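You operate a simulated robot arm through the tools that you are given. There is no shell and no other tool.

The job below is to be done with a simulated robot arm. You get a single attempt, and the scene is never put back.

TASK
Put things in order on the top of the teal bench. At the end: the red clip from the top of the teal bench stands where the pink sponge stood; the orange tape roll from the top of the teal bench stands where the wedge stood; the pink sponge from the top of the teal bench stands on top of the white stand; the white ticket from the top of the teal bench stands where the red clip stood; the wedge from the top of the teal bench is in the brown wooden tray; whatever was shut is shut again. Leave all else as you found it, and nothing knocked over.
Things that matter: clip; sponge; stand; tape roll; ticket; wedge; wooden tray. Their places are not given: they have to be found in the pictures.

Only the result counts: the job must be done as asked and must still hold three seconds after the hand-in. Knocking over, shifting, dropping, spilling or breaking anything else fails it.

THE ROBOT
A 7-joint arm with a two-finger parallel gripper, fixed in place. Base frame: the origin is on the floor under the middle of its stand, x ahead of it, y to its left, z up; the work surface is at about z = 0.84. Lengths are in m, angles in rad, forces in N, time in s.
With the tool pointing down near the work surface it reaches from about 0.3 to 0.7 m from the base axis. Its first joint turns from -1.152 to 1.152 rad. Payload 1.57 kg.
Tool frame: the origin (TCP) lies between the finger pads and is the grasp point; the fingertips stand 0.03 m ahead of it; z points along the fingers, y is the line along which they close. The gripper opens to 0.11 m. The fingers are 0.024 m wide and 0.012 m thick; the gripper's body (0.048 by 0.112 m) begins 0.078 m behind the TCP.
Orientation is that of the tool frame in the base frame, as [roll, pitch, yaw] about the fixed x, y, z axes, in that order (R = Rz(yaw) Ry(pitch) Rx(roll)). With the fingers straight down and closing along the base's y, the tool's x points along the base's -x, its y along +y and its z along -z.

THE INTERFACE
- The arm moves only by the tool apply_moves. Its argument "targets" is a list of rows, each a list of 3 entries, a list of its own where there are three numbers: the turn, a rotation vector about the tool's x, y, z in rad, then the shift along the tool's x, y, z in m, then the closure, from 0 (fully open) to 1 (shut). In form: [[[ax, ay, az], [dx, dy, dz], gripper], ...]. A call has 1 to 20 rows; each row is the pose to reach, as a shift and turn from the pose commanded when the call began, along the tool's axes at that moment. A row lasts 0.2 s, in which the tool goes at most 0.05 m and 0.15 rad; a call with a longer step from one row to the next is refused whole, and so is a gripper value outside its range. Where a pose cannot be reached the arm comes as near as it can. A force on the tool above 40 N (or 10 N above the force at the start of the call, whichever is more), or a blocked arm, ends the call early, and 0.2 s more pass. Each finger travels about 0.108 m/s and halts on what it meets, pressing with about 36 N; the grip force reading is that of the motor and also rises with nothing between the fingers. The clock runs only during rows and for 0.2 s after the last one: add rows that repeat a pose to give the fingers time. The reply holds the time, the measured pose of the TCP, the force on the tool along the base axes, the opening and the grip force, in the units named above and with some noise, with the torque about the TCP (base axes, N m) and any sound that the robot's microphone picked up.
- Cameras (640 x 400 px; columns grow to the right, rows downward): "scene" is fixed at [0.1795, -0.4225, 1.3833]; the picture's right is [0.47, -0.88, 0.00], its down [-0.67, -0.36, -0.65] and it looks along [0.57, 0.31, -0.76] (base axes); focal length 312 px, centre (320, 200). "wrist" rides on the gripper at [0.07, 0.016, -0.141] in the tool frame; the picture's right is [-0.23, 0.97, 0.00], its down [-0.86, -0.20, -0.48] and it looks along [-0.47, -0.11, 0.88] (tool axes); focal length 222 px, centre (320, 200).
- grab_frame(camera): a new picture of that camera. The clock stands still meanwhile.
- measure_at(camera, pixels): for up to 12 pixels [column, row] of the newest picture of that camera ("zoom" is the newest enlarged one), the place [x, y, z] in the base frame of the surface seen there, good to about 0.002 m. The clock stands still meanwhile.
- enlarge(camera, box): a new picture of the part [left, top, right, bottom] of that camera's present view, enlarged. The clock stands still meanwhile.
- finish_job(): hands the job in; it is judged then, once.

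Leave the gripper open and the arm clear of the work at the hand-in unless told otherwise.

The tools are called as name(argument=value, ...) on one line, values as JSON. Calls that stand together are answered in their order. apply_moves: Moves the arm, as the interface text tells. Its arguments: {"type":"object","properties":{"targets":{"type":"array","items":{"type":"array"}}},"required":["targets"]} The other tools are called the same way: grab_frame (camera) takes a picture; measure_at (camera, pixels) gives the place of the surface under pixels of a picture; enlarge (camera, box) takes an enlarged picture of a part of a camera's view; finish_job () hands the job in.

At the start:

```text
time_s: 0.0
position: [0.3197, -0.0852, 1.1322]
tcp_rot: [3.141, -0.001, 3.142]
wrist_force: [0.2, -0.4, 0.1]
torque: [-0.02, 0.02, 0.0]
width: 0.1099
finger_force: 0.0
```

scene: 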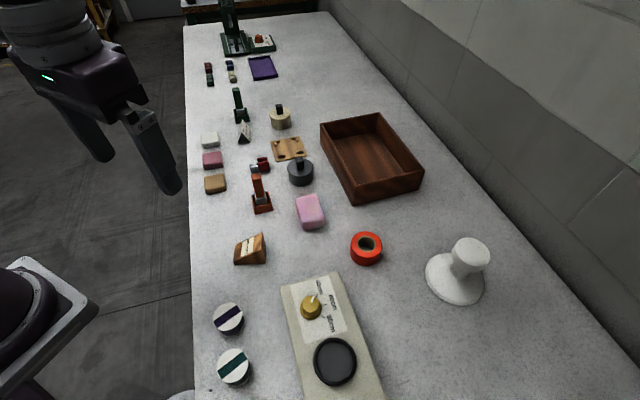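
wrist: 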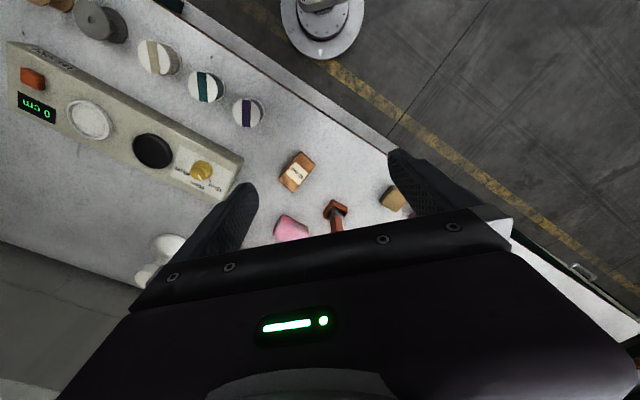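

I start by looking closely at the bench. I'll enlarge parts of the scene view to identify the clip, sponge, tape roll, ticket, wedge, stand and tray.

enlarge(camera="scene", box=[180, 80, 340, 180])

enlarge(camera="scene", box=[190, 160, 350, 260])

enlarge(camera="scene", box=[180, 0, 340, 100])

enlarge(camera="scene", box=[180, 220, 500, 400])

```text
4.00 times, centred on (260, 130) of scene
```

zoom: 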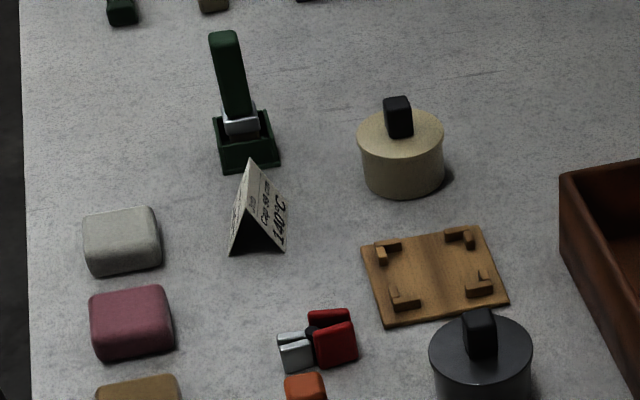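

```text
4.00 times, centred on (270, 210) of scene
```

zoom: 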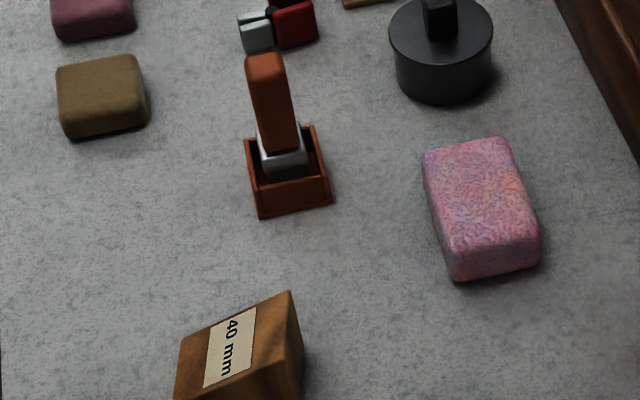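

```text
4.00 times, centred on (260, 50) of scene
```

zoom: 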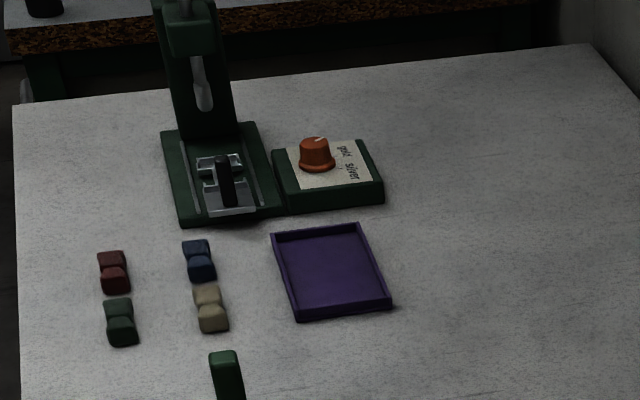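

```text
2.00 times, centred on (340, 310) of scene
```

zoom: 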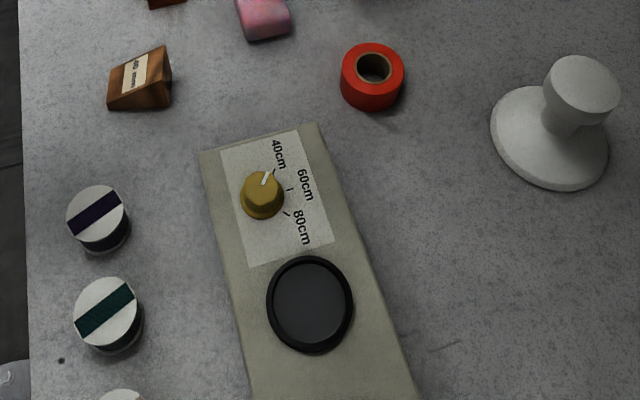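

The ticket is the tent card at about (245,132), the red clip is at (260,165), the pink sponge at (310,211), the wedge at (250,248), the tape at (366,248), the stand at (460,270), and the tray at (370,157). Next I measure points on each of them.

grab_frame(camera="scene")

measure_at(camera="scene", pixels=[[310, 206], [470, 248], [366, 238], [366, 246], [250, 245], [246, 132], [262, 165], [340, 150], [374, 160], [360, 175], [410, 230], [440, 285]])

enlarge(camera="scene", box=[228, 142, 292, 182])

```text
taken
```

scene: 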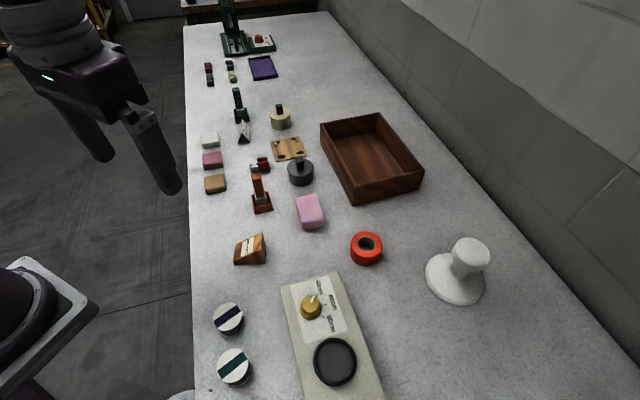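

```text
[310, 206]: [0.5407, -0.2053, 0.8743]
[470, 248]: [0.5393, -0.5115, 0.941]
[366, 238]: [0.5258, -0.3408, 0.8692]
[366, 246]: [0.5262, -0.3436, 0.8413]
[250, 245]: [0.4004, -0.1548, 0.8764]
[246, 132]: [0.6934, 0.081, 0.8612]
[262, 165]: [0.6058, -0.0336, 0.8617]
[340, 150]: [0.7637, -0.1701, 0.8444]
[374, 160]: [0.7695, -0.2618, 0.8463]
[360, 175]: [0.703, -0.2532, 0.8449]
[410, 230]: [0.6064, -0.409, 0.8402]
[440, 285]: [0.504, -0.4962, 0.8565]
```

```text
10.00 times, centred on (260, 162) of scene
```

zoom: 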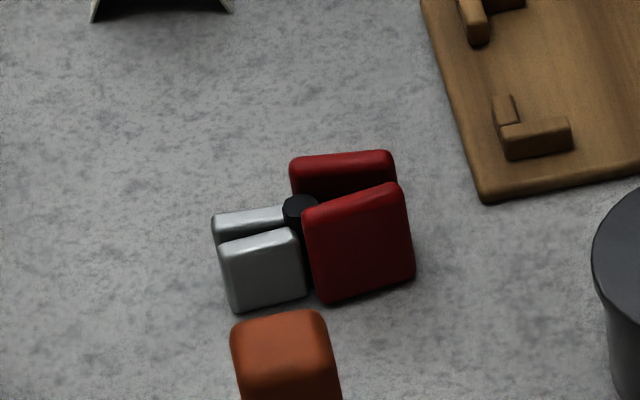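

I'll zoom in on each item to measure its footprint, starting with the sponge.

enlarge(camera="scene", box=[278, 187, 342, 237])

```text
8.00 times, centred on (310, 212) of scene
```

zoom: 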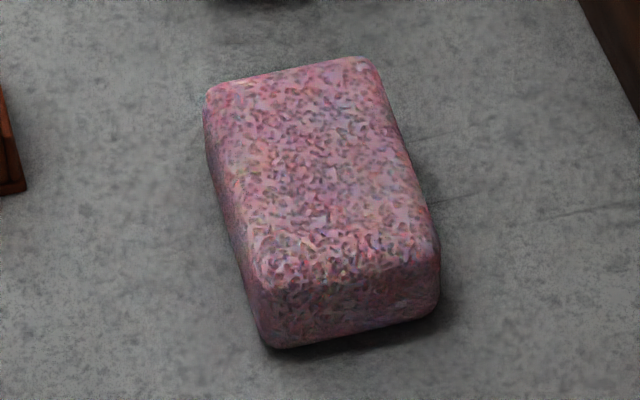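

Measuring the sponge's top corners and base edges in this zoom.

measure_at(camera="zoom", pixels=[[215, 92], [362, 62], [425, 240], [262, 275], [320, 170], [275, 345], [432, 308], [350, 325], [208, 150], [290, 74], [240, 230], [400, 165]])

enlarge(camera="scene", box=[412, 225, 502, 315])

```text
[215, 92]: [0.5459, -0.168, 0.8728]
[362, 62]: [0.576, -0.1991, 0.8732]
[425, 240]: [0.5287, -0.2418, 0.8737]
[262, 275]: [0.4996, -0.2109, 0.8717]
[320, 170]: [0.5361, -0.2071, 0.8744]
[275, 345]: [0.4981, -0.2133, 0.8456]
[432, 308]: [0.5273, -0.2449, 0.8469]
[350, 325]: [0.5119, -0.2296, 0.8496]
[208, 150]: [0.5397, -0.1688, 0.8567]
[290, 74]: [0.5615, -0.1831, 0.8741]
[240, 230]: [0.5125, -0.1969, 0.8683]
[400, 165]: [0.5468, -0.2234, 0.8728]
```

```text
4.44 times, centred on (457, 270) of scene
```

zoom: 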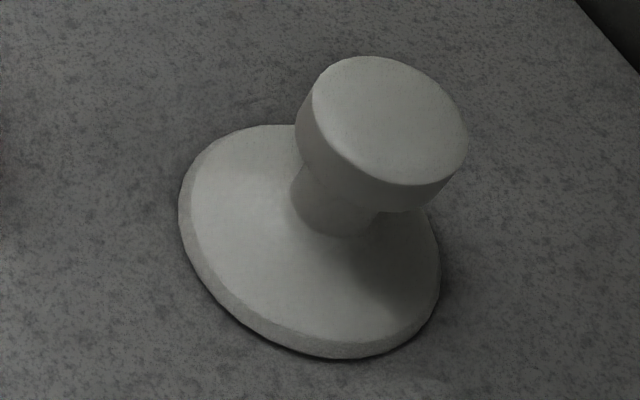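

Sponge centre is about (0.537,-0.205), short side about 0.045 along (0.70,-0.71). Now the stand's top disc edges in this zoom.

measure_at(camera="zoom", pixels=[[390, 120], [322, 85], [375, 62], [440, 95], [460, 140], [405, 178], [340, 145], [318, 110], [230, 280], [200, 180], [330, 340], [430, 270]])

enlarge(camera="scene", box=[226, 226, 274, 271])

```text
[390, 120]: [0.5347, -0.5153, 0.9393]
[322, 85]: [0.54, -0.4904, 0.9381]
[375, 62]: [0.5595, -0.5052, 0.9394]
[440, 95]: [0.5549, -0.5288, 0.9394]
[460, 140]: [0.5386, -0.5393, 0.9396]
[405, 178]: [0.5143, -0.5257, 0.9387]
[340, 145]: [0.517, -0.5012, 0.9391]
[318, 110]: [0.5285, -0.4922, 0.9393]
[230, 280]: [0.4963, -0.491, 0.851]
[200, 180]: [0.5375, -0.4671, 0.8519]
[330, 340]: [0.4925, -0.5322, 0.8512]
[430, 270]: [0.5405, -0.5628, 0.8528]
```

```text
8.89 times, centred on (250, 248) of scene
```

zoom: 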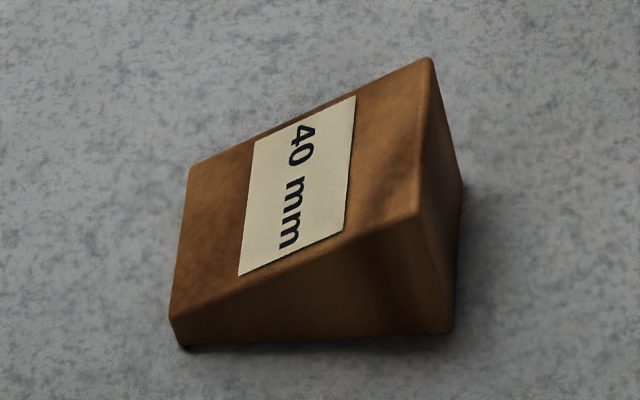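

Stand top: centre about (0.537,-0.515), radius about 0.0245, z = 0.939. Now the wedge corners in the current zoom.

measure_at(camera="zoom", pixels=[[193, 172], [176, 310], [416, 214], [428, 66], [187, 343], [442, 328], [458, 188], [300, 185], [320, 335], [435, 250], [450, 150], [220, 345]])

enlarge(camera="scene", box=[342, 224, 390, 272])

```text
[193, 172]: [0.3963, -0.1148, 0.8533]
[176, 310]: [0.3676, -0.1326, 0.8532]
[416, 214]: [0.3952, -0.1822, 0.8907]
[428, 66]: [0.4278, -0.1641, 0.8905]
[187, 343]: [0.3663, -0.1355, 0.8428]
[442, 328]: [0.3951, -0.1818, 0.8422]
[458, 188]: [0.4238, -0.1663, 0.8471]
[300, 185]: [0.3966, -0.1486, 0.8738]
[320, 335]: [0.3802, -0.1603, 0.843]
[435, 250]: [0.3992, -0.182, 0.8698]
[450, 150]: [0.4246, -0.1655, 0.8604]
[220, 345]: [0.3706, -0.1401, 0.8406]
```

```text
8.33 times, centred on (366, 248) of scene
```

zoom: 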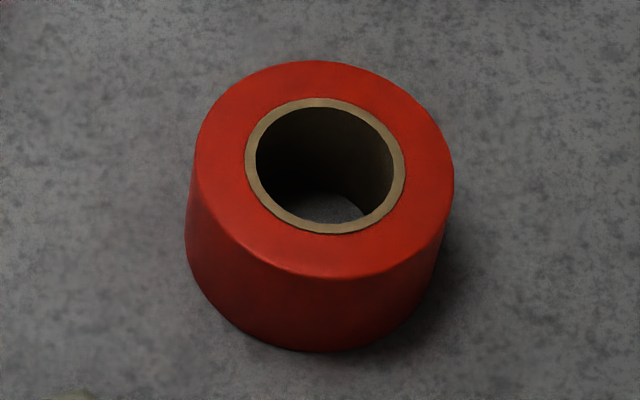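

Wedge centre is about (0.396,-0.149), width 0.035 along (0.85,0.53), height 0.012 to 0.05. Now the tape roll.

measure_at(camera="zoom", pixels=[[200, 150], [310, 66], [445, 165], [325, 270], [250, 170], [320, 102], [402, 165], [325, 230], [215, 300], [320, 348], [420, 300], [340, 208]])

enlarge(camera="scene", box=[228, 142, 292, 182])

```text
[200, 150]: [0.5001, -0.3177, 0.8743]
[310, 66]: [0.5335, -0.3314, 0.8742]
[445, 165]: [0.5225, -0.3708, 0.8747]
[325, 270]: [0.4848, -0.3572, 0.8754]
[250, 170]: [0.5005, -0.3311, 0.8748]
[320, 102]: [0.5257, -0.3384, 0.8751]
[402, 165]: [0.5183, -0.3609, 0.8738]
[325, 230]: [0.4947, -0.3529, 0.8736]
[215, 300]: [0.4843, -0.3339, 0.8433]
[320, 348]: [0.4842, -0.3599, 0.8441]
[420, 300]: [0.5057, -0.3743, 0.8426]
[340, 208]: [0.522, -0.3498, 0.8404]
```

```text
10.00 times, centred on (260, 162) of scene
```

zoom: 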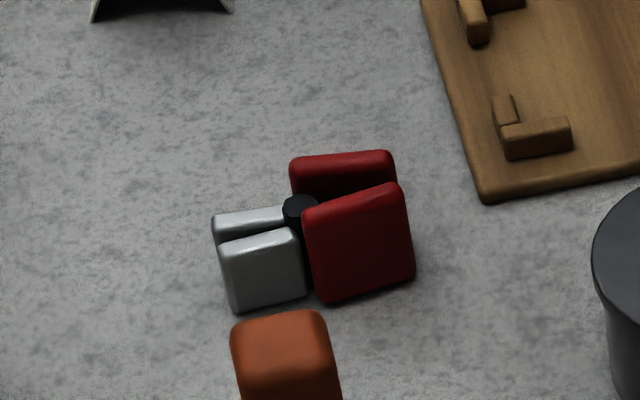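

Tape: centre about (0.510,-0.344), diameter about 0.056, top z 0.8745. Now the clip.

measure_at(camera="zoom", pixels=[[296, 165], [388, 155], [398, 190], [308, 206], [408, 278], [325, 298], [300, 205], [218, 220], [222, 245], [293, 235], [236, 306], [300, 293]])

enlarge(camera="scene", box=[224, 112, 272, 152])

```text
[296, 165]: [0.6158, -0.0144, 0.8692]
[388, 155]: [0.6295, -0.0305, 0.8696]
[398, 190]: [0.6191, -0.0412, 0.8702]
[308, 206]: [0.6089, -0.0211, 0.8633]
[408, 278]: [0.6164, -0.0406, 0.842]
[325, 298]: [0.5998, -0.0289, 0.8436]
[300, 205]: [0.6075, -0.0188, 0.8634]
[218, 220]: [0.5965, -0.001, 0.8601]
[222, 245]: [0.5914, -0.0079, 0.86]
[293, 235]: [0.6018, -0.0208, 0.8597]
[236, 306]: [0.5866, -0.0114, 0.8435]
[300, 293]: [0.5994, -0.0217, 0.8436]
```

```text
10.00 times, centred on (248, 132) of scene
```

zoom: 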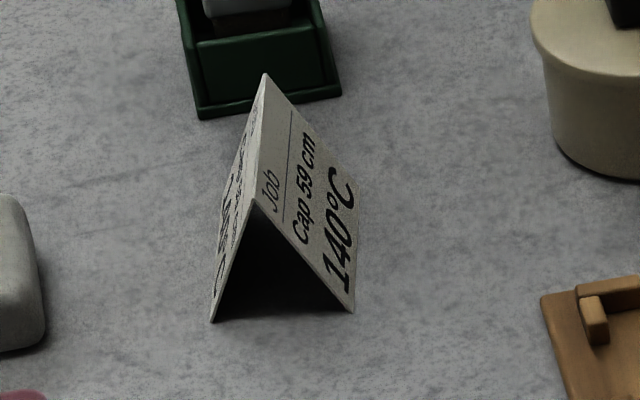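

Clip long axis runs about (0.65,-0.76), pivot near (0.6075,-0.019). Now measuring the tent-card ticket.

measure_at(camera="zoom", pixels=[[265, 78], [255, 200], [352, 308], [214, 318], [355, 215], [310, 180], [290, 240], [230, 250], [345, 260], [260, 140], [300, 290], [335, 90]])

enlarge(camera="scene", box=[310, 105, 430, 210])

```text
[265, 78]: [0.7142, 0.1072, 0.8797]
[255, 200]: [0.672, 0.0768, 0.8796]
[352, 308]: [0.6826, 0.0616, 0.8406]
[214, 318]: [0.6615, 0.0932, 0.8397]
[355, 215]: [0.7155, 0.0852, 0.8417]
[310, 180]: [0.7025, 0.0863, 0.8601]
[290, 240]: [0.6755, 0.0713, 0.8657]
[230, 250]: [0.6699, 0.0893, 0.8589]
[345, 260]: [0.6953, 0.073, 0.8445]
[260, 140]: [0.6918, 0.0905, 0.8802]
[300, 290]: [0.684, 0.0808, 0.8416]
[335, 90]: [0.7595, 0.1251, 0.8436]
```

```text
3.81 times, centred on (370, 158) of scene
```

zoom: 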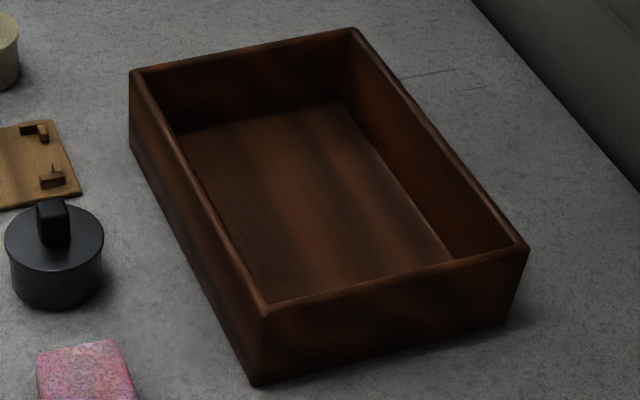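

Ticket ridge runs from (0.672,0.077) to (0.714,0.107) at z 0.88; base width 0.038. Now tray corners and inside floor in this zoom.

measure_at(camera="zoom", pixels=[[134, 76], [354, 32], [524, 248], [268, 310], [300, 270], [250, 240], [350, 260], [440, 250], [200, 140], [255, 380], [280, 220], [400, 270]])

enlarge(camera="scene", box=[196, 120, 324, 220])

```text
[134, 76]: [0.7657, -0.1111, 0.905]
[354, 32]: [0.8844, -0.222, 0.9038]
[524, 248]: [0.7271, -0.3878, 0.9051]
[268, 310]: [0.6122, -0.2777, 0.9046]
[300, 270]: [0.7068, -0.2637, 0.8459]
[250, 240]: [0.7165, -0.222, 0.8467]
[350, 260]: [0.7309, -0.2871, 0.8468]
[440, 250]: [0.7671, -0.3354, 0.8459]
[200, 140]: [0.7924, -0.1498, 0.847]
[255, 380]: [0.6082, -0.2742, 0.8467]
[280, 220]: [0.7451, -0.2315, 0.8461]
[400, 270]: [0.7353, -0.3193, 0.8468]
```

```text
4.00 times, centred on (260, 170) of scene
```

zoom: 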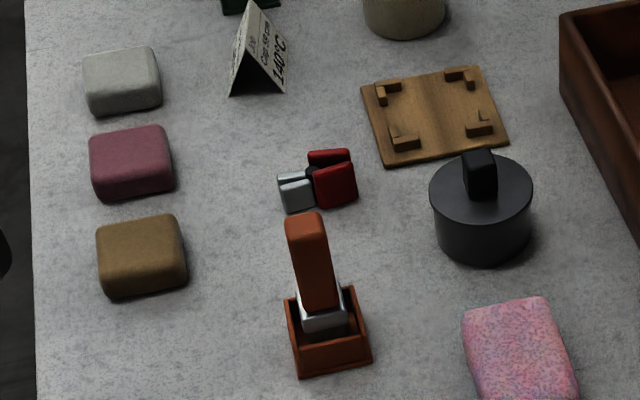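

Tray: near outer corner (0.612,-0.278), rim z 0.905, floor z 0.8465. Next I measure the neighbours around the clip in this zoom: orange toggle, black weight, wood plate and the blocks on the left.

measure_at(camera="zoom", pixels=[[302, 222], [290, 300], [300, 372], [370, 355], [350, 288], [385, 165], [507, 145], [365, 85], [433, 235], [480, 265], [480, 160], [440, 190]])

enlarge(camera="scene", box=[220, 80, 300, 140])

```text
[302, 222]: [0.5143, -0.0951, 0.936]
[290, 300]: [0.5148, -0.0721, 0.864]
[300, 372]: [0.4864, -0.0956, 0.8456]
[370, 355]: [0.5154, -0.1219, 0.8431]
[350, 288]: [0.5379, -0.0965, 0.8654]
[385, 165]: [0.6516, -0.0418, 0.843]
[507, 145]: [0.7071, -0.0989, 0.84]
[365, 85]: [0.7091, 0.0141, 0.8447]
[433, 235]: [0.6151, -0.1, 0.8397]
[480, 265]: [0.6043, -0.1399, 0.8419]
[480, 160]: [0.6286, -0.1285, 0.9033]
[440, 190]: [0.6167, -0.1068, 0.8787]
```

```text
6.67 times, centred on (260, 110) of scene
```

zoom: 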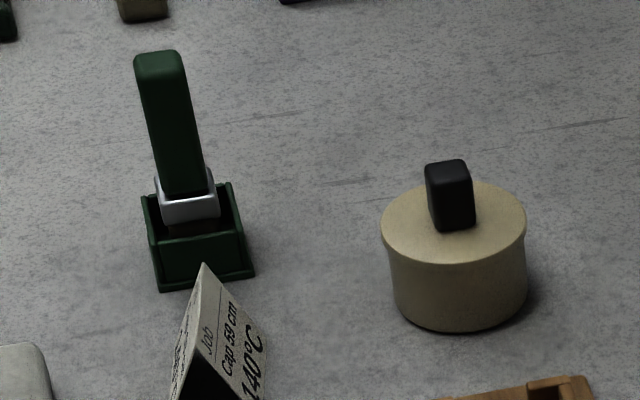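

Now the green toggle near the ticket's far end.

measure_at(camera="zoom", pixels=[[160, 290], [254, 275], [146, 200], [232, 190], [180, 60], [200, 275], [165, 270], [240, 240], [205, 180], [45, 370], [30, 345], [400, 310]])

enlarge(camera="wrist", box=[200, 100, 440, 250])

```text
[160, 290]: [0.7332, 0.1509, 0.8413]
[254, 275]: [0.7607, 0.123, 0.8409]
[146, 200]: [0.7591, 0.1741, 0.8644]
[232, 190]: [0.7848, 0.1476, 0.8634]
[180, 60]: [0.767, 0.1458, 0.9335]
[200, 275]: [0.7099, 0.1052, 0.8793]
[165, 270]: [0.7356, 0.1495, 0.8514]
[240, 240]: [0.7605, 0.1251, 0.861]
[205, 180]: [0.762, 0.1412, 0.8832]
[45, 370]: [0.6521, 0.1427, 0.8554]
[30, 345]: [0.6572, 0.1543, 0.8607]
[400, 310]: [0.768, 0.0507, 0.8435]
```

```text
2.67 times, centred on (320, 175) of wrist
```

zoom: 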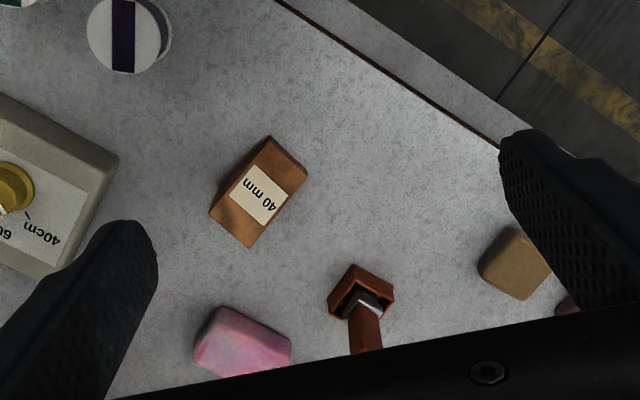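

The green toggle's front edge leaves about 0.044 m beyond the ticket's ridge end, which is enough for a finger. I now move above the sponge at z≈1.0 with the fingers turned to close along its short side.

apply_moves(targets=[[[0, 0, -0.1097], [-0.0311, -0.0171, 0.0189], 0.0], [[0, 0, -0.2194], [-0.0623, -0.0343, 0.0377], 0.0], [[0, 0, -0.3291], [-0.0934, -0.0514, 0.0566], 0.0], [[0, 0, -0.4389], [-0.1246, -0.0686, 0.0754], 0.1], [[0, 0, -0.5486], [-0.1557, -0.0857, 0.0943], 0.2], [[0, 0, -0.6583], [-0.1869, -0.1029, 0.1131], 0.27], [[0, 0, -0.768], [-0.218, -0.12, 0.132], 0.27], [[0, 0, -0.768], [-0.218, -0.12, 0.132], 0.27]])

grab_frame(camera="wrist")

grab_frame(camera="scene")

```text
time_s: 1.8
position: [0.5403, -0.2069, 1.0006]
tcp_rot: [3.14, 0.001, -2.371]
wrist_force: [0.5, -0.2, -0.3]
torque: [0.02, -0.01, -0.01]
width: 0.0805
finger_force: 0.0
```

```text
taken
```

wrist: 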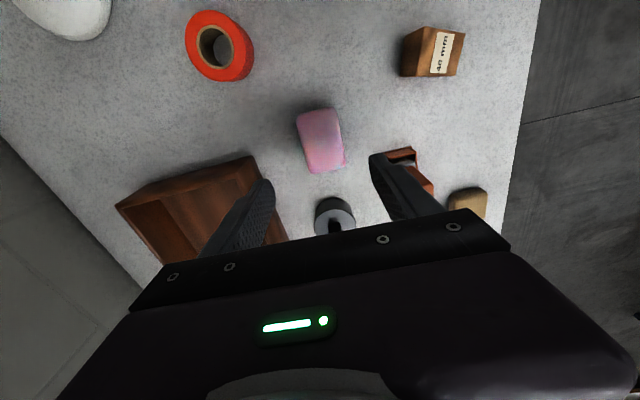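

```text
taken
```

scene: 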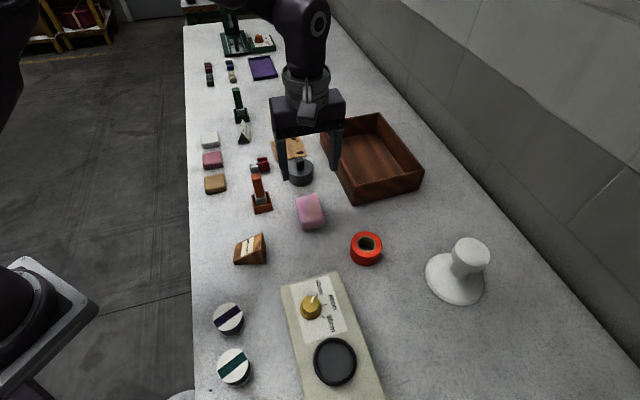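

The hand is above the sponge (seen at (322,140) in the wrist view). I cross-check the sponge's top surface through the wrist camera.

enlarge(camera="wrist", box=[280, 95, 364, 185])

```text
4.44 times, centred on (322, 140) of wrist
```

zoom: 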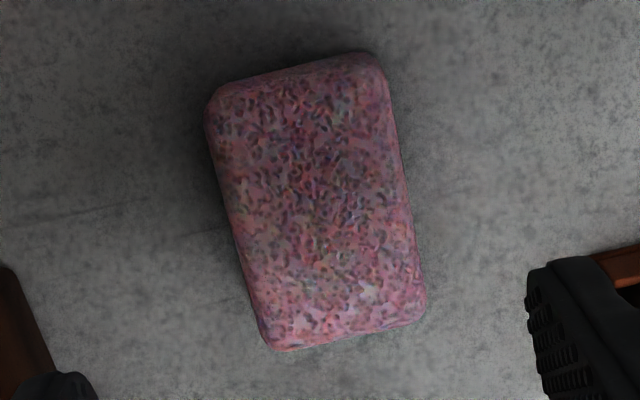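

measure_at(camera="zoom", pixels=[[215, 105], [372, 65], [420, 310], [272, 342], [320, 200], [230, 200], [405, 200], [290, 80], [345, 332]])

```text
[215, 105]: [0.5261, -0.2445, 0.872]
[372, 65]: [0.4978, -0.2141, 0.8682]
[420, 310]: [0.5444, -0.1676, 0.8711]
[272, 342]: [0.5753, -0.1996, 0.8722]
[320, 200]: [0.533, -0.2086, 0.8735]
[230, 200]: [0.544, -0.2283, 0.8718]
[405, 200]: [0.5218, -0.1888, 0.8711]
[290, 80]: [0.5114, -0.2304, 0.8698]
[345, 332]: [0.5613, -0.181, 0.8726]
```

Both views agree: sponge centre about (0.537,-0.206). Before grasping, I test whether the arm can reach above the stand at (0.537,-0.515), with an empty hand at a safe height.

apply_moves(targets=[[[0, 0, 0], [0.0271, -0.0273, -0.01], 0.27], [[0, 0, 0], [0.0542, -0.0547, -0.02], 0.27], [[0, 0, 0], [0.0813, -0.082, -0.03], 0.27], [[0, 0, 0], [0.1084, -0.1094, -0.03], 0.27], [[0, 0, 0], [0.1355, -0.1367, -0.03], 0.27], [[0, 0, 0], [0.1626, -0.164, -0.03], 0.27], [[0, 0, 0], [0.1897, -0.1914, -0.03], 0.27], [[0, 0, 0], [0.2168, -0.2187, -0.03], 0.27], [[0, 0, 0], [0.2168, -0.2187, -0.03], 0.27]])

grab_frame(camera="scene")

grab_frame(camera="wrist")

```text
time_s: 3.8
position: [0.4758, -0.4401, 1.0274]
tcp_rot: [3.14, -0.001, -2.372]
wrist_force: [0.2, -0.4, 0.7]
torque: [0.0, 0.0, 0.0]
width: 0.0804
finger_force: 0.0
out of reach, approached as far as the arm can: row 5, 6, 7, 8, 9
```

```text
taken
```

scene: 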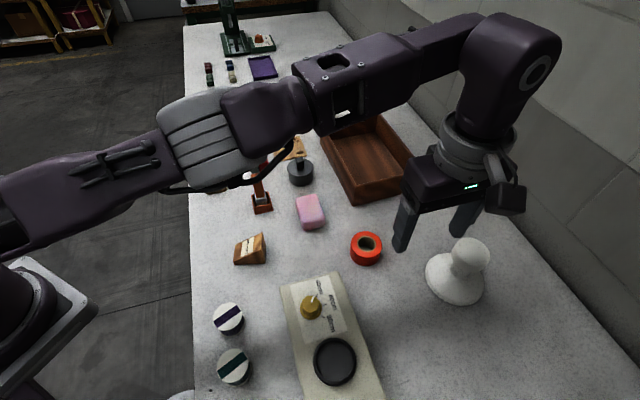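

```text
taken
```

wrist: 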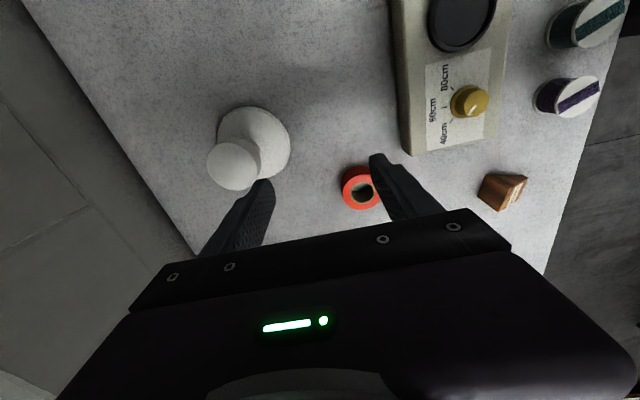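

Straight down the arm stops at a radius of 0.648 here, so the stand needs a tilted tool. I retreat inward by 0.1 m and turn the fingers so they close tangentially (θ≈46°), which also shows how commanded poses are kept after an out-of-reach request.

apply_moves(targets=[[[0, 0, 0], [0.0, 0.03, -0.01], 0.27], [[0, 0, 0.1396], [0.0, 0.06, -0.02], 0.27], [[0, 0, 0.2792], [0.0, 0.1, -0.02], 0.27], [[0, 0, 0.4188], [0.0, 0.1, -0.02], 0.27], [[0, 0, 0.5584], [0.0, 0.1, -0.02], 0.27], [[0, 0, 0.698], [0.0, 0.1, -0.02], 0.27], [[0, 0, 0.8376], [0.0, 0.1, -0.02], 0.27], [[0, 0, 0.9772], [0.0, 0.1, -0.02], 0.27], [[0, 0, 1.1168], [0.0, 0.1, -0.02], 0.27], [[0, 0, 1.2564], [0.0, 0.1, -0.02], 0.27], [[0, 0, 1.396], [0.0, 0.1, -0.02], 0.27], [[0, 0, 1.536], [0.0, 0.1, -0.02], 0.27], [[0, 0, 1.536], [0.0, 0.1, -0.02], 0.27]])

```text
time_s: 6.6
position: [0.4077, -0.3693, 1.0483]
tcp_rot: [-3.141, -0.001, 2.371]
wrist_force: [0.4, 0.9, 0.8]
torque: [0.0, -0.01, 0.0]
width: 0.0804
finger_force: 0.1
out of reach, approached as far as the arm can: row 1
```

The commanded pose follows the reached one, which is good. Now I test a 0.5 rad outward tilt and move out over the stand at a TCP height of about 0.99.

apply_moves(targets=[[[0, -0.125, 0], [-0.024, -0.002, 0.0], 0.27], [[0, -0.25, 0], [-0.049, -0.004, 0.0], 0.27], [[0, -0.375, 0], [-0.073, -0.006, 0.0], 0.27], [[0, -0.5, 0], [-0.097, -0.007, 0.01], 0.27], [[0, -0.5, 0], [-0.121, -0.009, 0.02], 0.27], [[0, -0.5, 0], [-0.146, -0.011, 0.03], 0.27], [[0, -0.5, 0], [-0.17, -0.013, 0.045], 0.27], [[0, -0.5, 0], [-0.1943, -0.0149, 0.058], 0.27], [[0, -0.5, 0], [-0.1943, -0.0149, 0.058], 0.27]])

grab_frame(camera="scene")

grab_frame(camera="wrist")

```text
time_s: 8.6
position: [0.5382, -0.5181, 0.9907]
tcp_rot: [-3.14, 0.498, 2.374]
wrist_force: [1.1, -0.1, -0.6]
torque: [-0.01, 0.0, 0.02]
width: 0.0799
finger_force: 0.1
```

```text
taken
```

scene: 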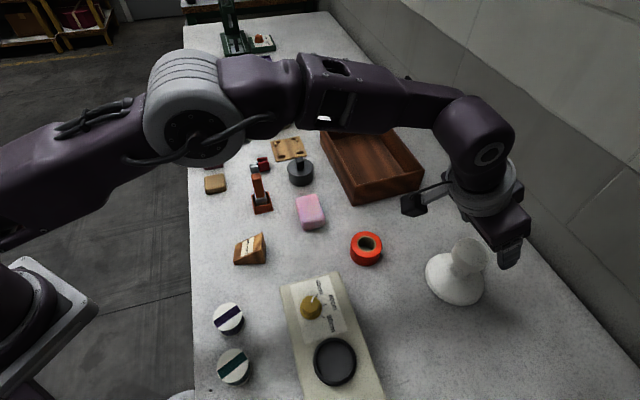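

```text
taken
```

wrist: 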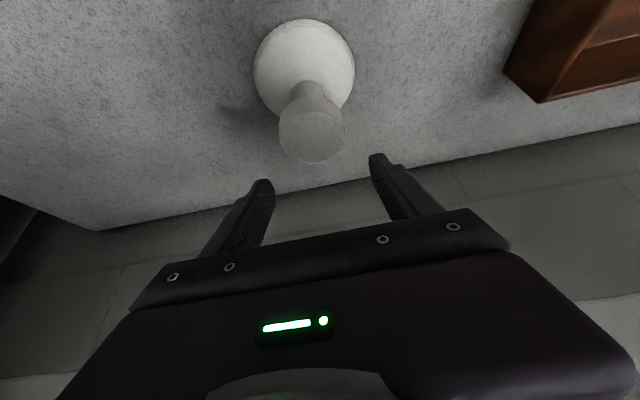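

The tilt of 0.5 rad reaches the stand. I use this view to re-measure the stand's top disc (around (310,135)).

enlarge(camera="wrist", box=[270, 100, 350, 170])

```text
5.71 times, centred on (310, 135) of wrist
```

zoom: 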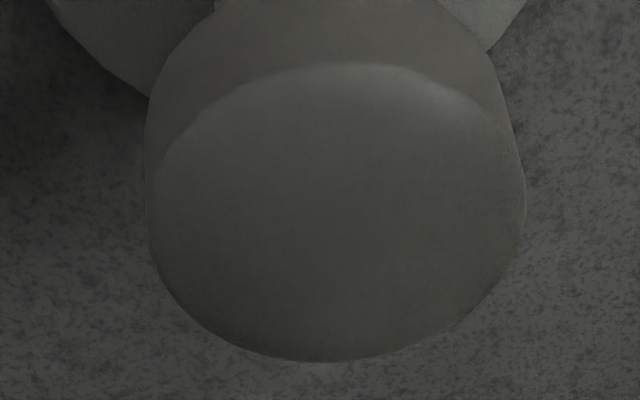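

measure_at(camera="zoom", pixels=[[340, 200], [340, 75], [330, 352], [165, 200], [515, 190], [205, 310], [470, 300], [225, 105], [470, 105]])

```text
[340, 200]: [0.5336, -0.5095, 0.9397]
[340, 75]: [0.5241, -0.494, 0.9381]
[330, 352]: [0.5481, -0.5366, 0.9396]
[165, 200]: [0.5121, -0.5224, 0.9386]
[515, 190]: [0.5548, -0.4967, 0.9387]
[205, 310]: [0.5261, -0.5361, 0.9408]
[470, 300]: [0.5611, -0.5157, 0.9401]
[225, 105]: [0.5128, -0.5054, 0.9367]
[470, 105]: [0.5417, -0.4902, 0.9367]
```

Stand top centre refined to (0.5365,-0.514), z 0.9395. I'll grip the sponge along its long axis (θ≈43°) with the same 0.5 rad tilt, so it can go straight onto the stand without turning. Moving back above the sponge at z≈1.02 with the gripper fully open.

apply_moves(targets=[[[0, 0, 0], [-0.0143, 0, -0.0264], 0.27], [[0, 0, 0], [0.013, 0.032, -0.0412], 0.2], [[0.006, 0, 0.011], [0.0403, 0.0639, -0.0561], 0.1], [[0.012, 0, 0.022], [0.0676, 0.0959, -0.0709], 0.0], [[0.0234, 0, 0.043], [0.0949, 0.1278, -0.0858], 0.0], [[0.0234, 0, 0.043], [0.1222, 0.1598, -0.1006], 0.0], [[0.0234, 0, 0.043], [0.1495, 0.1917, -0.1155], 0.0], [[0.0234, 0, 0.043], [0.1768, 0.2237, -0.1303], 0.0], [[0.0234, 0, 0.043], [0.1768, 0.2237, -0.1303], 0.0]])

grab_frame(camera="scene")

grab_frame(camera="wrist")

```text
time_s: 10.6
position: [0.5359, -0.2022, 1.0179]
tcp_rot: [3.141, 0.499, 2.324]
wrist_force: [0.3, -0.9, -0.6]
torque: [0.01, -0.03, 0.04]
width: 0.1101
finger_force: 0.1
```

```text
taken
```

scene: 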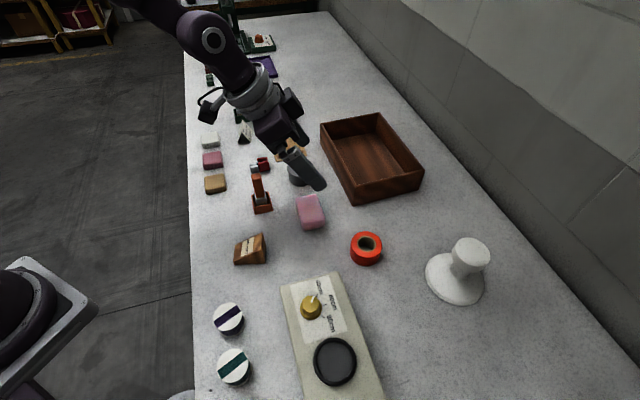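

```text
taken
```

wrist: 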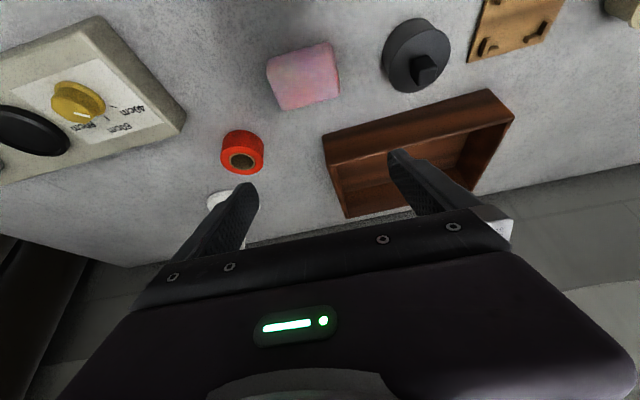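

Now at z≈1.018 over the sponge with the tilt. I descend partway (to z≈0.938) in small steps, then look to check clearance to the orange toggle.

apply_moves(targets=[[[0, 0, 0], [0.0088, -0.0005, 0.018], 0.0], [[0, 0, 0], [0.0176, -0.0009, 0.036], 0.0], [[0, 0, 0], [0.0264, -0.0014, 0.054], 0.0], [[0, 0, 0], [0.0352, -0.0018, 0.0719], 0.0], [[0, 0, 0], [0.0352, -0.0018, 0.0719], 0.0]])

enlarge(camera="scene", box=[190, 80, 350, 240])

grab_frame(camera="wrist")

```text
time_s: 11.8
position: [0.537, -0.2063, 0.939]
tcp_rot: [-3.141, 0.498, 2.324]
wrist_force: [0.4, 0.5, 0.1]
torque: [0.02, -0.03, -0.01]
width: 0.1099
finger_force: 0.1
```

```text
2.50 times, centred on (270, 160) of scene
```

zoom: 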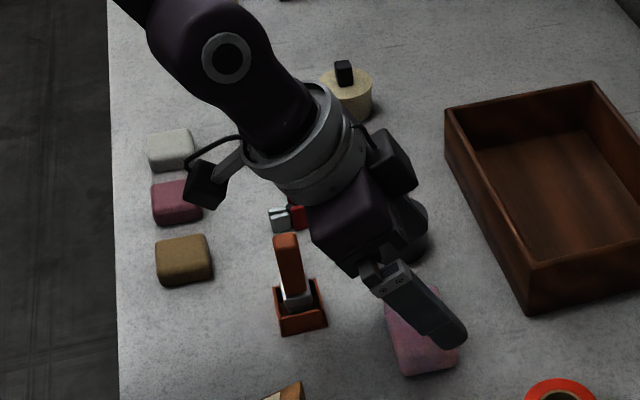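

```text
taken
```

wrist: 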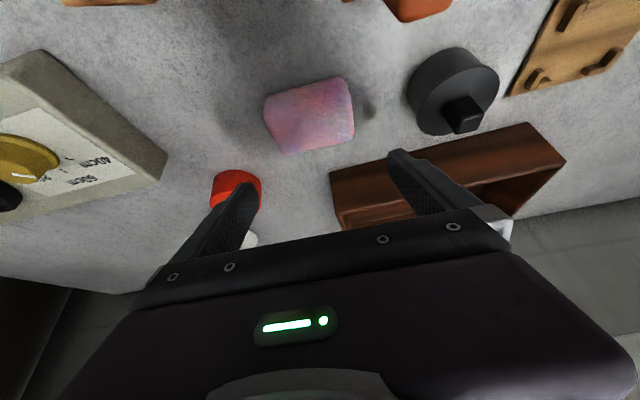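

Clear of the orange toggle. I descend the last 0.063 m to z≈0.876, fingers fully open around the sponge's ends.

apply_moves(targets=[[[0, 0, 0], [0.0075, 0, 0.0138], 0.0], [[0, 0, 0], [0.0151, 0, 0.0277], 0.0], [[0, 0, 0], [0.0227, 0, 0.0415], 0.0], [[0, 0, 0], [0.0302, 0, 0.0553], 0.0], [[0, 0, 0], [0.0302, 0, 0.0553], 0.0]])

grab_frame(camera="wrist")

enlarge(camera="scene", box=[190, 100, 350, 260])

```text
time_s: 13.0
position: [0.5359, -0.206, 0.8752]
tcp_rot: [-3.141, 0.499, 2.326]
wrist_force: [-0.4, 0.4, -0.1]
torque: [0.01, -0.01, -0.01]
width: 0.1101
finger_force: 0.1
```

```text
taken
```

wrist: 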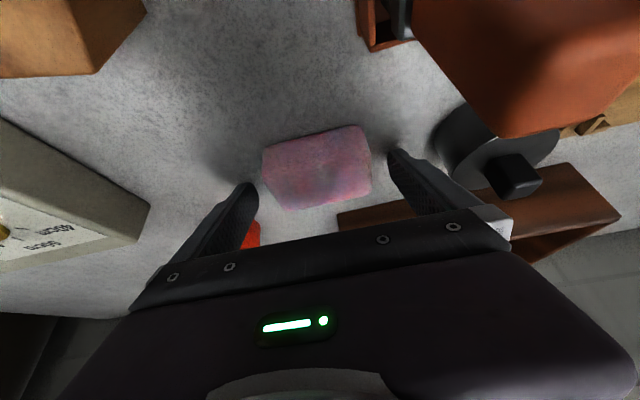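

```text
2.50 times, centred on (270, 180) of scene
```

zoom: 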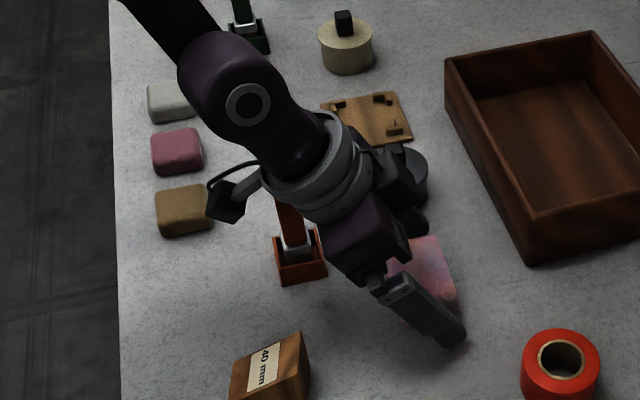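

Fingers straddle the sponge. I close onto it.

apply_moves(targets=[[[0, 0, 0], [0, 0, 0], 0.25], [[0, 0, 0], [0, 0, 0], 0.4], [[0, 0, 0], [0, 0, 0], 0.55], [[0, 0, 0], [0, 0, 0], 0.55], [[0, 0, 0], [0, 0, 0], 0.55]])

grab_frame(camera="wrist")

```text
time_s: 14.2
position: [0.537, -0.2077, 0.876]
tcp_rot: [-3.142, 0.501, 2.323]
wrist_force: [-1.1, -0.3, -0.3]
torque: [-0.01, 0.02, -0.02]
width: 0.0721
finger_force: 36.1
```

```text
taken
```

wrist: 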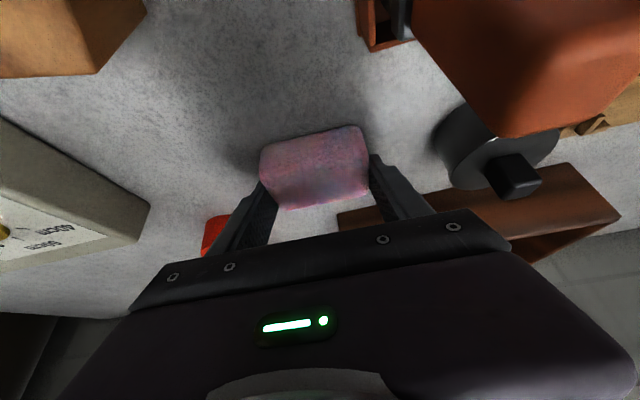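

Gripped at 0.072 m with 36 N. I lift 0.13 m straight up slowly.

apply_moves(targets=[[[0, 0, 0], [-0.0048, 0, -0.0088], 0.55], [[0, 0, 0], [-0.0144, 0, -0.0263], 0.55], [[0, 0, 0], [-0.0287, 0, -0.0527], 0.55], [[0, 0, 0], [-0.0431, 0, -0.079], 0.55], [[0, 0, 0], [-0.0575, 0, -0.1054], 0.55], [[0, 0, 0], [-0.0623, 0, -0.1141], 0.55], [[0, 0, 0], [-0.0623, 0, -0.1141], 0.55]])

grab_frame(camera="wrist")

```text
time_s: 15.8
position: [0.5383, -0.2059, 1.0056]
tcp_rot: [-3.141, 0.501, 2.326]
wrist_force: [0.4, 0.1, 0.6]
torque: [0.0, 0.01, 0.01]
width: 0.0724
finger_force: 35.5
```

```text
taken
```

wrist: 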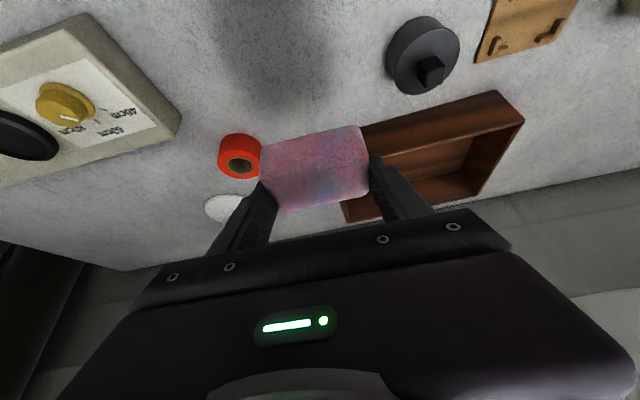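

Sponge is held well. I carry it level at z≈1.006 to above the stand.

apply_moves(targets=[[[0, 0, 0], [-0.0109, -0.0118, 0.006], 0.55], [[0, 0, 0], [-0.0327, -0.0353, 0.0179], 0.55], [[0, 0, 0], [-0.0546, -0.0588, 0.0298], 0.55], [[0, 0, 0], [-0.0764, -0.0823, 0.0417], 0.55], [[0, 0, 0], [-0.0982, -0.1058, 0.0537], 0.55], [[0, 0, 0], [-0.12, -0.1293, 0.0656], 0.55], [[0, 0, 0], [-0.1418, -0.1528, 0.0775], 0.55], [[0, 0, 0], [-0.1637, -0.1763, 0.0894], 0.55], [[0, 0, 0], [-0.1855, -0.1998, 0.1014], 0.55], [[0, 0, 0], [-0.1964, -0.2115, 0.1073], 0.55], [[0, 0, 0], [-0.1964, -0.2115, 0.1073], 0.55]])

grab_frame(camera="wrist")

enlarge(camera="scene", box=[390, 170, 550, 330])

```text
time_s: 18.2
position: [0.5351, -0.5161, 1.0063]
tcp_rot: [-3.139, 0.5, 2.325]
wrist_force: [-0.7, 0.4, -0.9]
torque: [0.01, 0.0, 0.02]
width: 0.0723
finger_force: 36.3
```

```text
taken
```

wrist: 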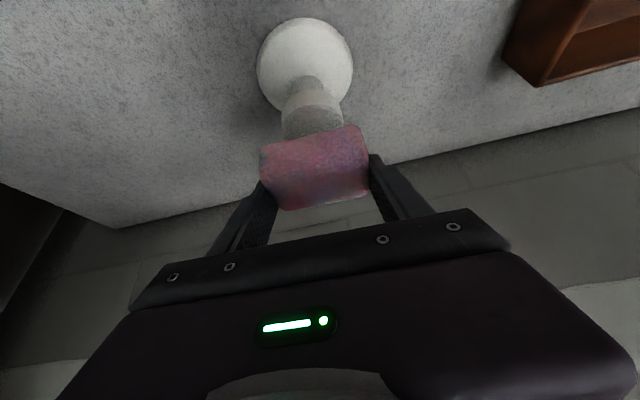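

```text
2.50 times, centred on (470, 250) of scene
```

zoom: 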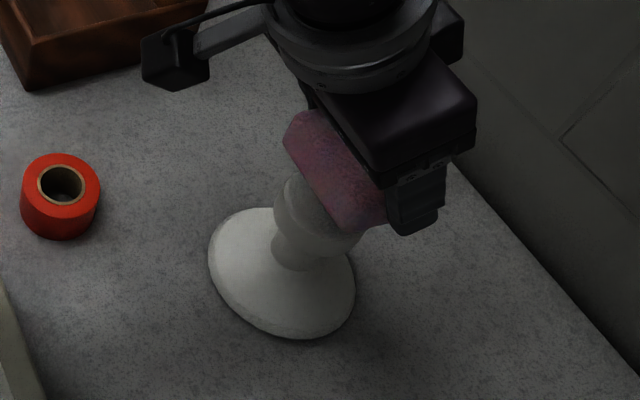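

The sponge hovers over the stand. I measure sponge points in the wrist view to check its centre relative to the stand's centre (0.5365,-0.514).

measure_at(camera="wrist", pixels=[[266, 150], [355, 130], [364, 185], [283, 204], [315, 165], [325, 195], [310, 145], [312, 138]])

measure_at(camera="zoom", pixels=[[300, 120], [350, 220], [330, 165], [290, 145], [340, 225], [300, 185], [285, 215]])

```text
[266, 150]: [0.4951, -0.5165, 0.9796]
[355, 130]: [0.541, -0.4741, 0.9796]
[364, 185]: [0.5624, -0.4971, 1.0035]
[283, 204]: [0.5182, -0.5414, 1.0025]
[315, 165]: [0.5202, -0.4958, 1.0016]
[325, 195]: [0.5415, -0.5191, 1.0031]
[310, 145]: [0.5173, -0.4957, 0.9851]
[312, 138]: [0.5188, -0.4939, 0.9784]
```

```text
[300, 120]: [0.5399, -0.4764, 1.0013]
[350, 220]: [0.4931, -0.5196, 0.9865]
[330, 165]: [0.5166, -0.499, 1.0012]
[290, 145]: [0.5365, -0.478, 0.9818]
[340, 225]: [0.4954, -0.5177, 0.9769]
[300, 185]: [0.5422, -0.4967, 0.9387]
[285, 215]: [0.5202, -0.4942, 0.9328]
```

Sponge centre is within about 3 mm of the stand centre. I shift 3 mm outward and lower 29 mm, just above contact.

apply_moves(targets=[[[0, 0, 0], [-0.0026, 0, 0.0014], 0.55], [[0, 0, 0], [0.0016, 0, 0.0091], 0.55], [[0, 0, 0], [0.0058, 0, 0.0168], 0.55], [[0, 0, 0], [0.0092, 0, 0.023], 0.55], [[0, 0, 0], [0.0113, 0, 0.0269], 0.55], [[0, 0, 0], [0.0113, 0, 0.0269], 0.55]])

enlarge(camera="scene", box=[420, 190, 520, 290])

```text
time_s: 19.6
position: [0.5391, -0.5185, 0.9769]
tcp_rot: [-3.14, 0.501, 2.324]
wrist_force: [0.2, -0.6, 0.2]
torque: [-0.01, 0.01, -0.03]
width: 0.0723
finger_force: 35.6
```

```text
4.00 times, centred on (470, 240) of scene
```

zoom: 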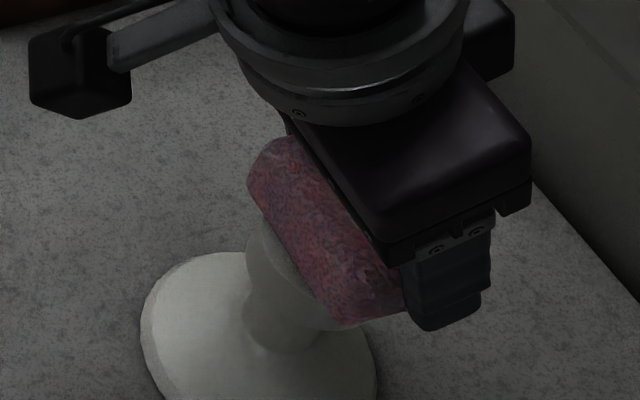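

Lowering another 1 mm and watching the vertical force.

apply_moves(targets=[[[0, 0, 0], [0.0005, 0, 0.0009], 0.55], [[0, 0, 0], [0.0005, 0, 0.0009], 0.55]])

apply_moves(targets=[[[0, 0, 0], [0.0005, 0, 0.0009], 0.55], [[0, 0, 0], [0.0005, 0, 0.0009], 0.55]])

```text
time_s: 20.2
position: [0.5392, -0.5186, 0.9765]
tcp_rot: [-3.141, 0.5, 2.325]
wrist_force: [-0.3, 0.0, 0.0]
torque: [-0.03, -0.01, -0.02]
width: 0.0724
finger_force: 35.8
```

```text
time_s: 20.8
position: [0.5385, -0.519, 0.9755]
tcp_rot: [3.141, 0.503, 2.325]
wrist_force: [0.0, 0.6, 6.4]
torque: [0.09, 0.02, 0.02]
width: 0.0722
finger_force: 35.7
```

Contact felt (6.4 N up). I open the gripper slowly, then look before retreating.

apply_moves(targets=[[[0, 0, 0], [0, 0, 0], 0.3], [[0, 0, 0], [0, 0, 0], 0.22], [[0, 0, 0], [0, 0, 0], 0.1], [[0, 0, 0], [0, 0, 0], 0.0], [[0, 0, 0], [0, 0, 0], 0.0]])

grab_frame(camera="wrist")

```text
time_s: 22.0
position: [0.5392, -0.5174, 0.9751]
tcp_rot: [3.141, 0.5, 2.327]
wrist_force: [1.0, 0.7, -0.3]
torque: [0.0, -0.03, 0.05]
width: 0.11
finger_force: 0.1
```

```text
taken
```

wrist: 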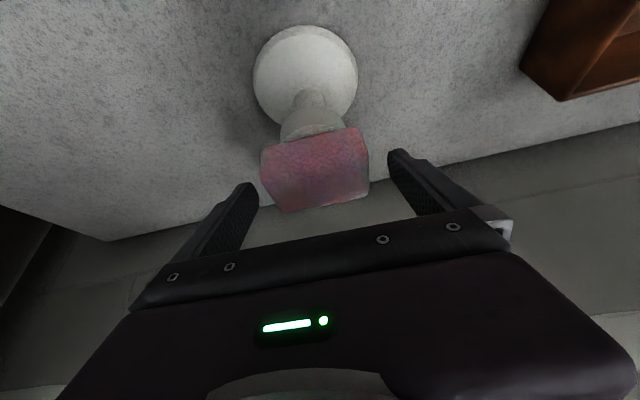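

The sponge rests on the stand. I back the hand straight out along the fingers' axis.

apply_moves(targets=[[[0, 0, 0], [0, 0, -0.015], 0.0], [[0, 0, 0], [0, 0, -0.04], 0.0], [[0, 0, 0], [0, 0, -0.07], 0.0], [[0, 0, 0], [0, 0, -0.1], 0.0], [[0, 0, 0], [0, 0, -0.12], 0.0], [[0, 0, 0], [0, 0, -0.12], 0.0]])

enlarge(camera="scene", box=[400, 190, 540, 320])

```text
time_s: 23.4
position: [0.4993, -0.4747, 1.0793]
tcp_rot: [3.141, 0.499, 2.325]
wrist_force: [0.6, 0.4, -0.7]
torque: [-0.01, 0.0, 0.02]
width: 0.11
finger_force: 0.1
```

```text
3.08 times, centred on (470, 255) of scene
```

zoom: 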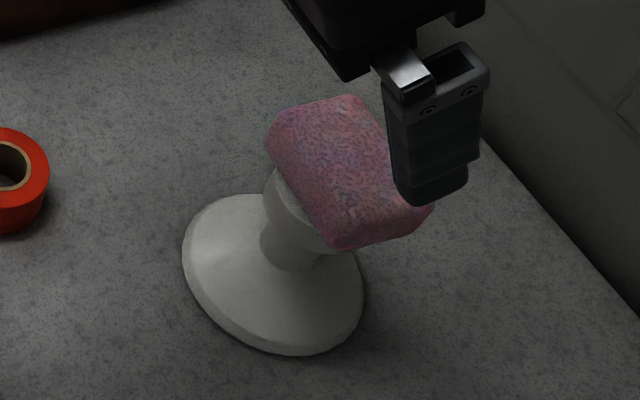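

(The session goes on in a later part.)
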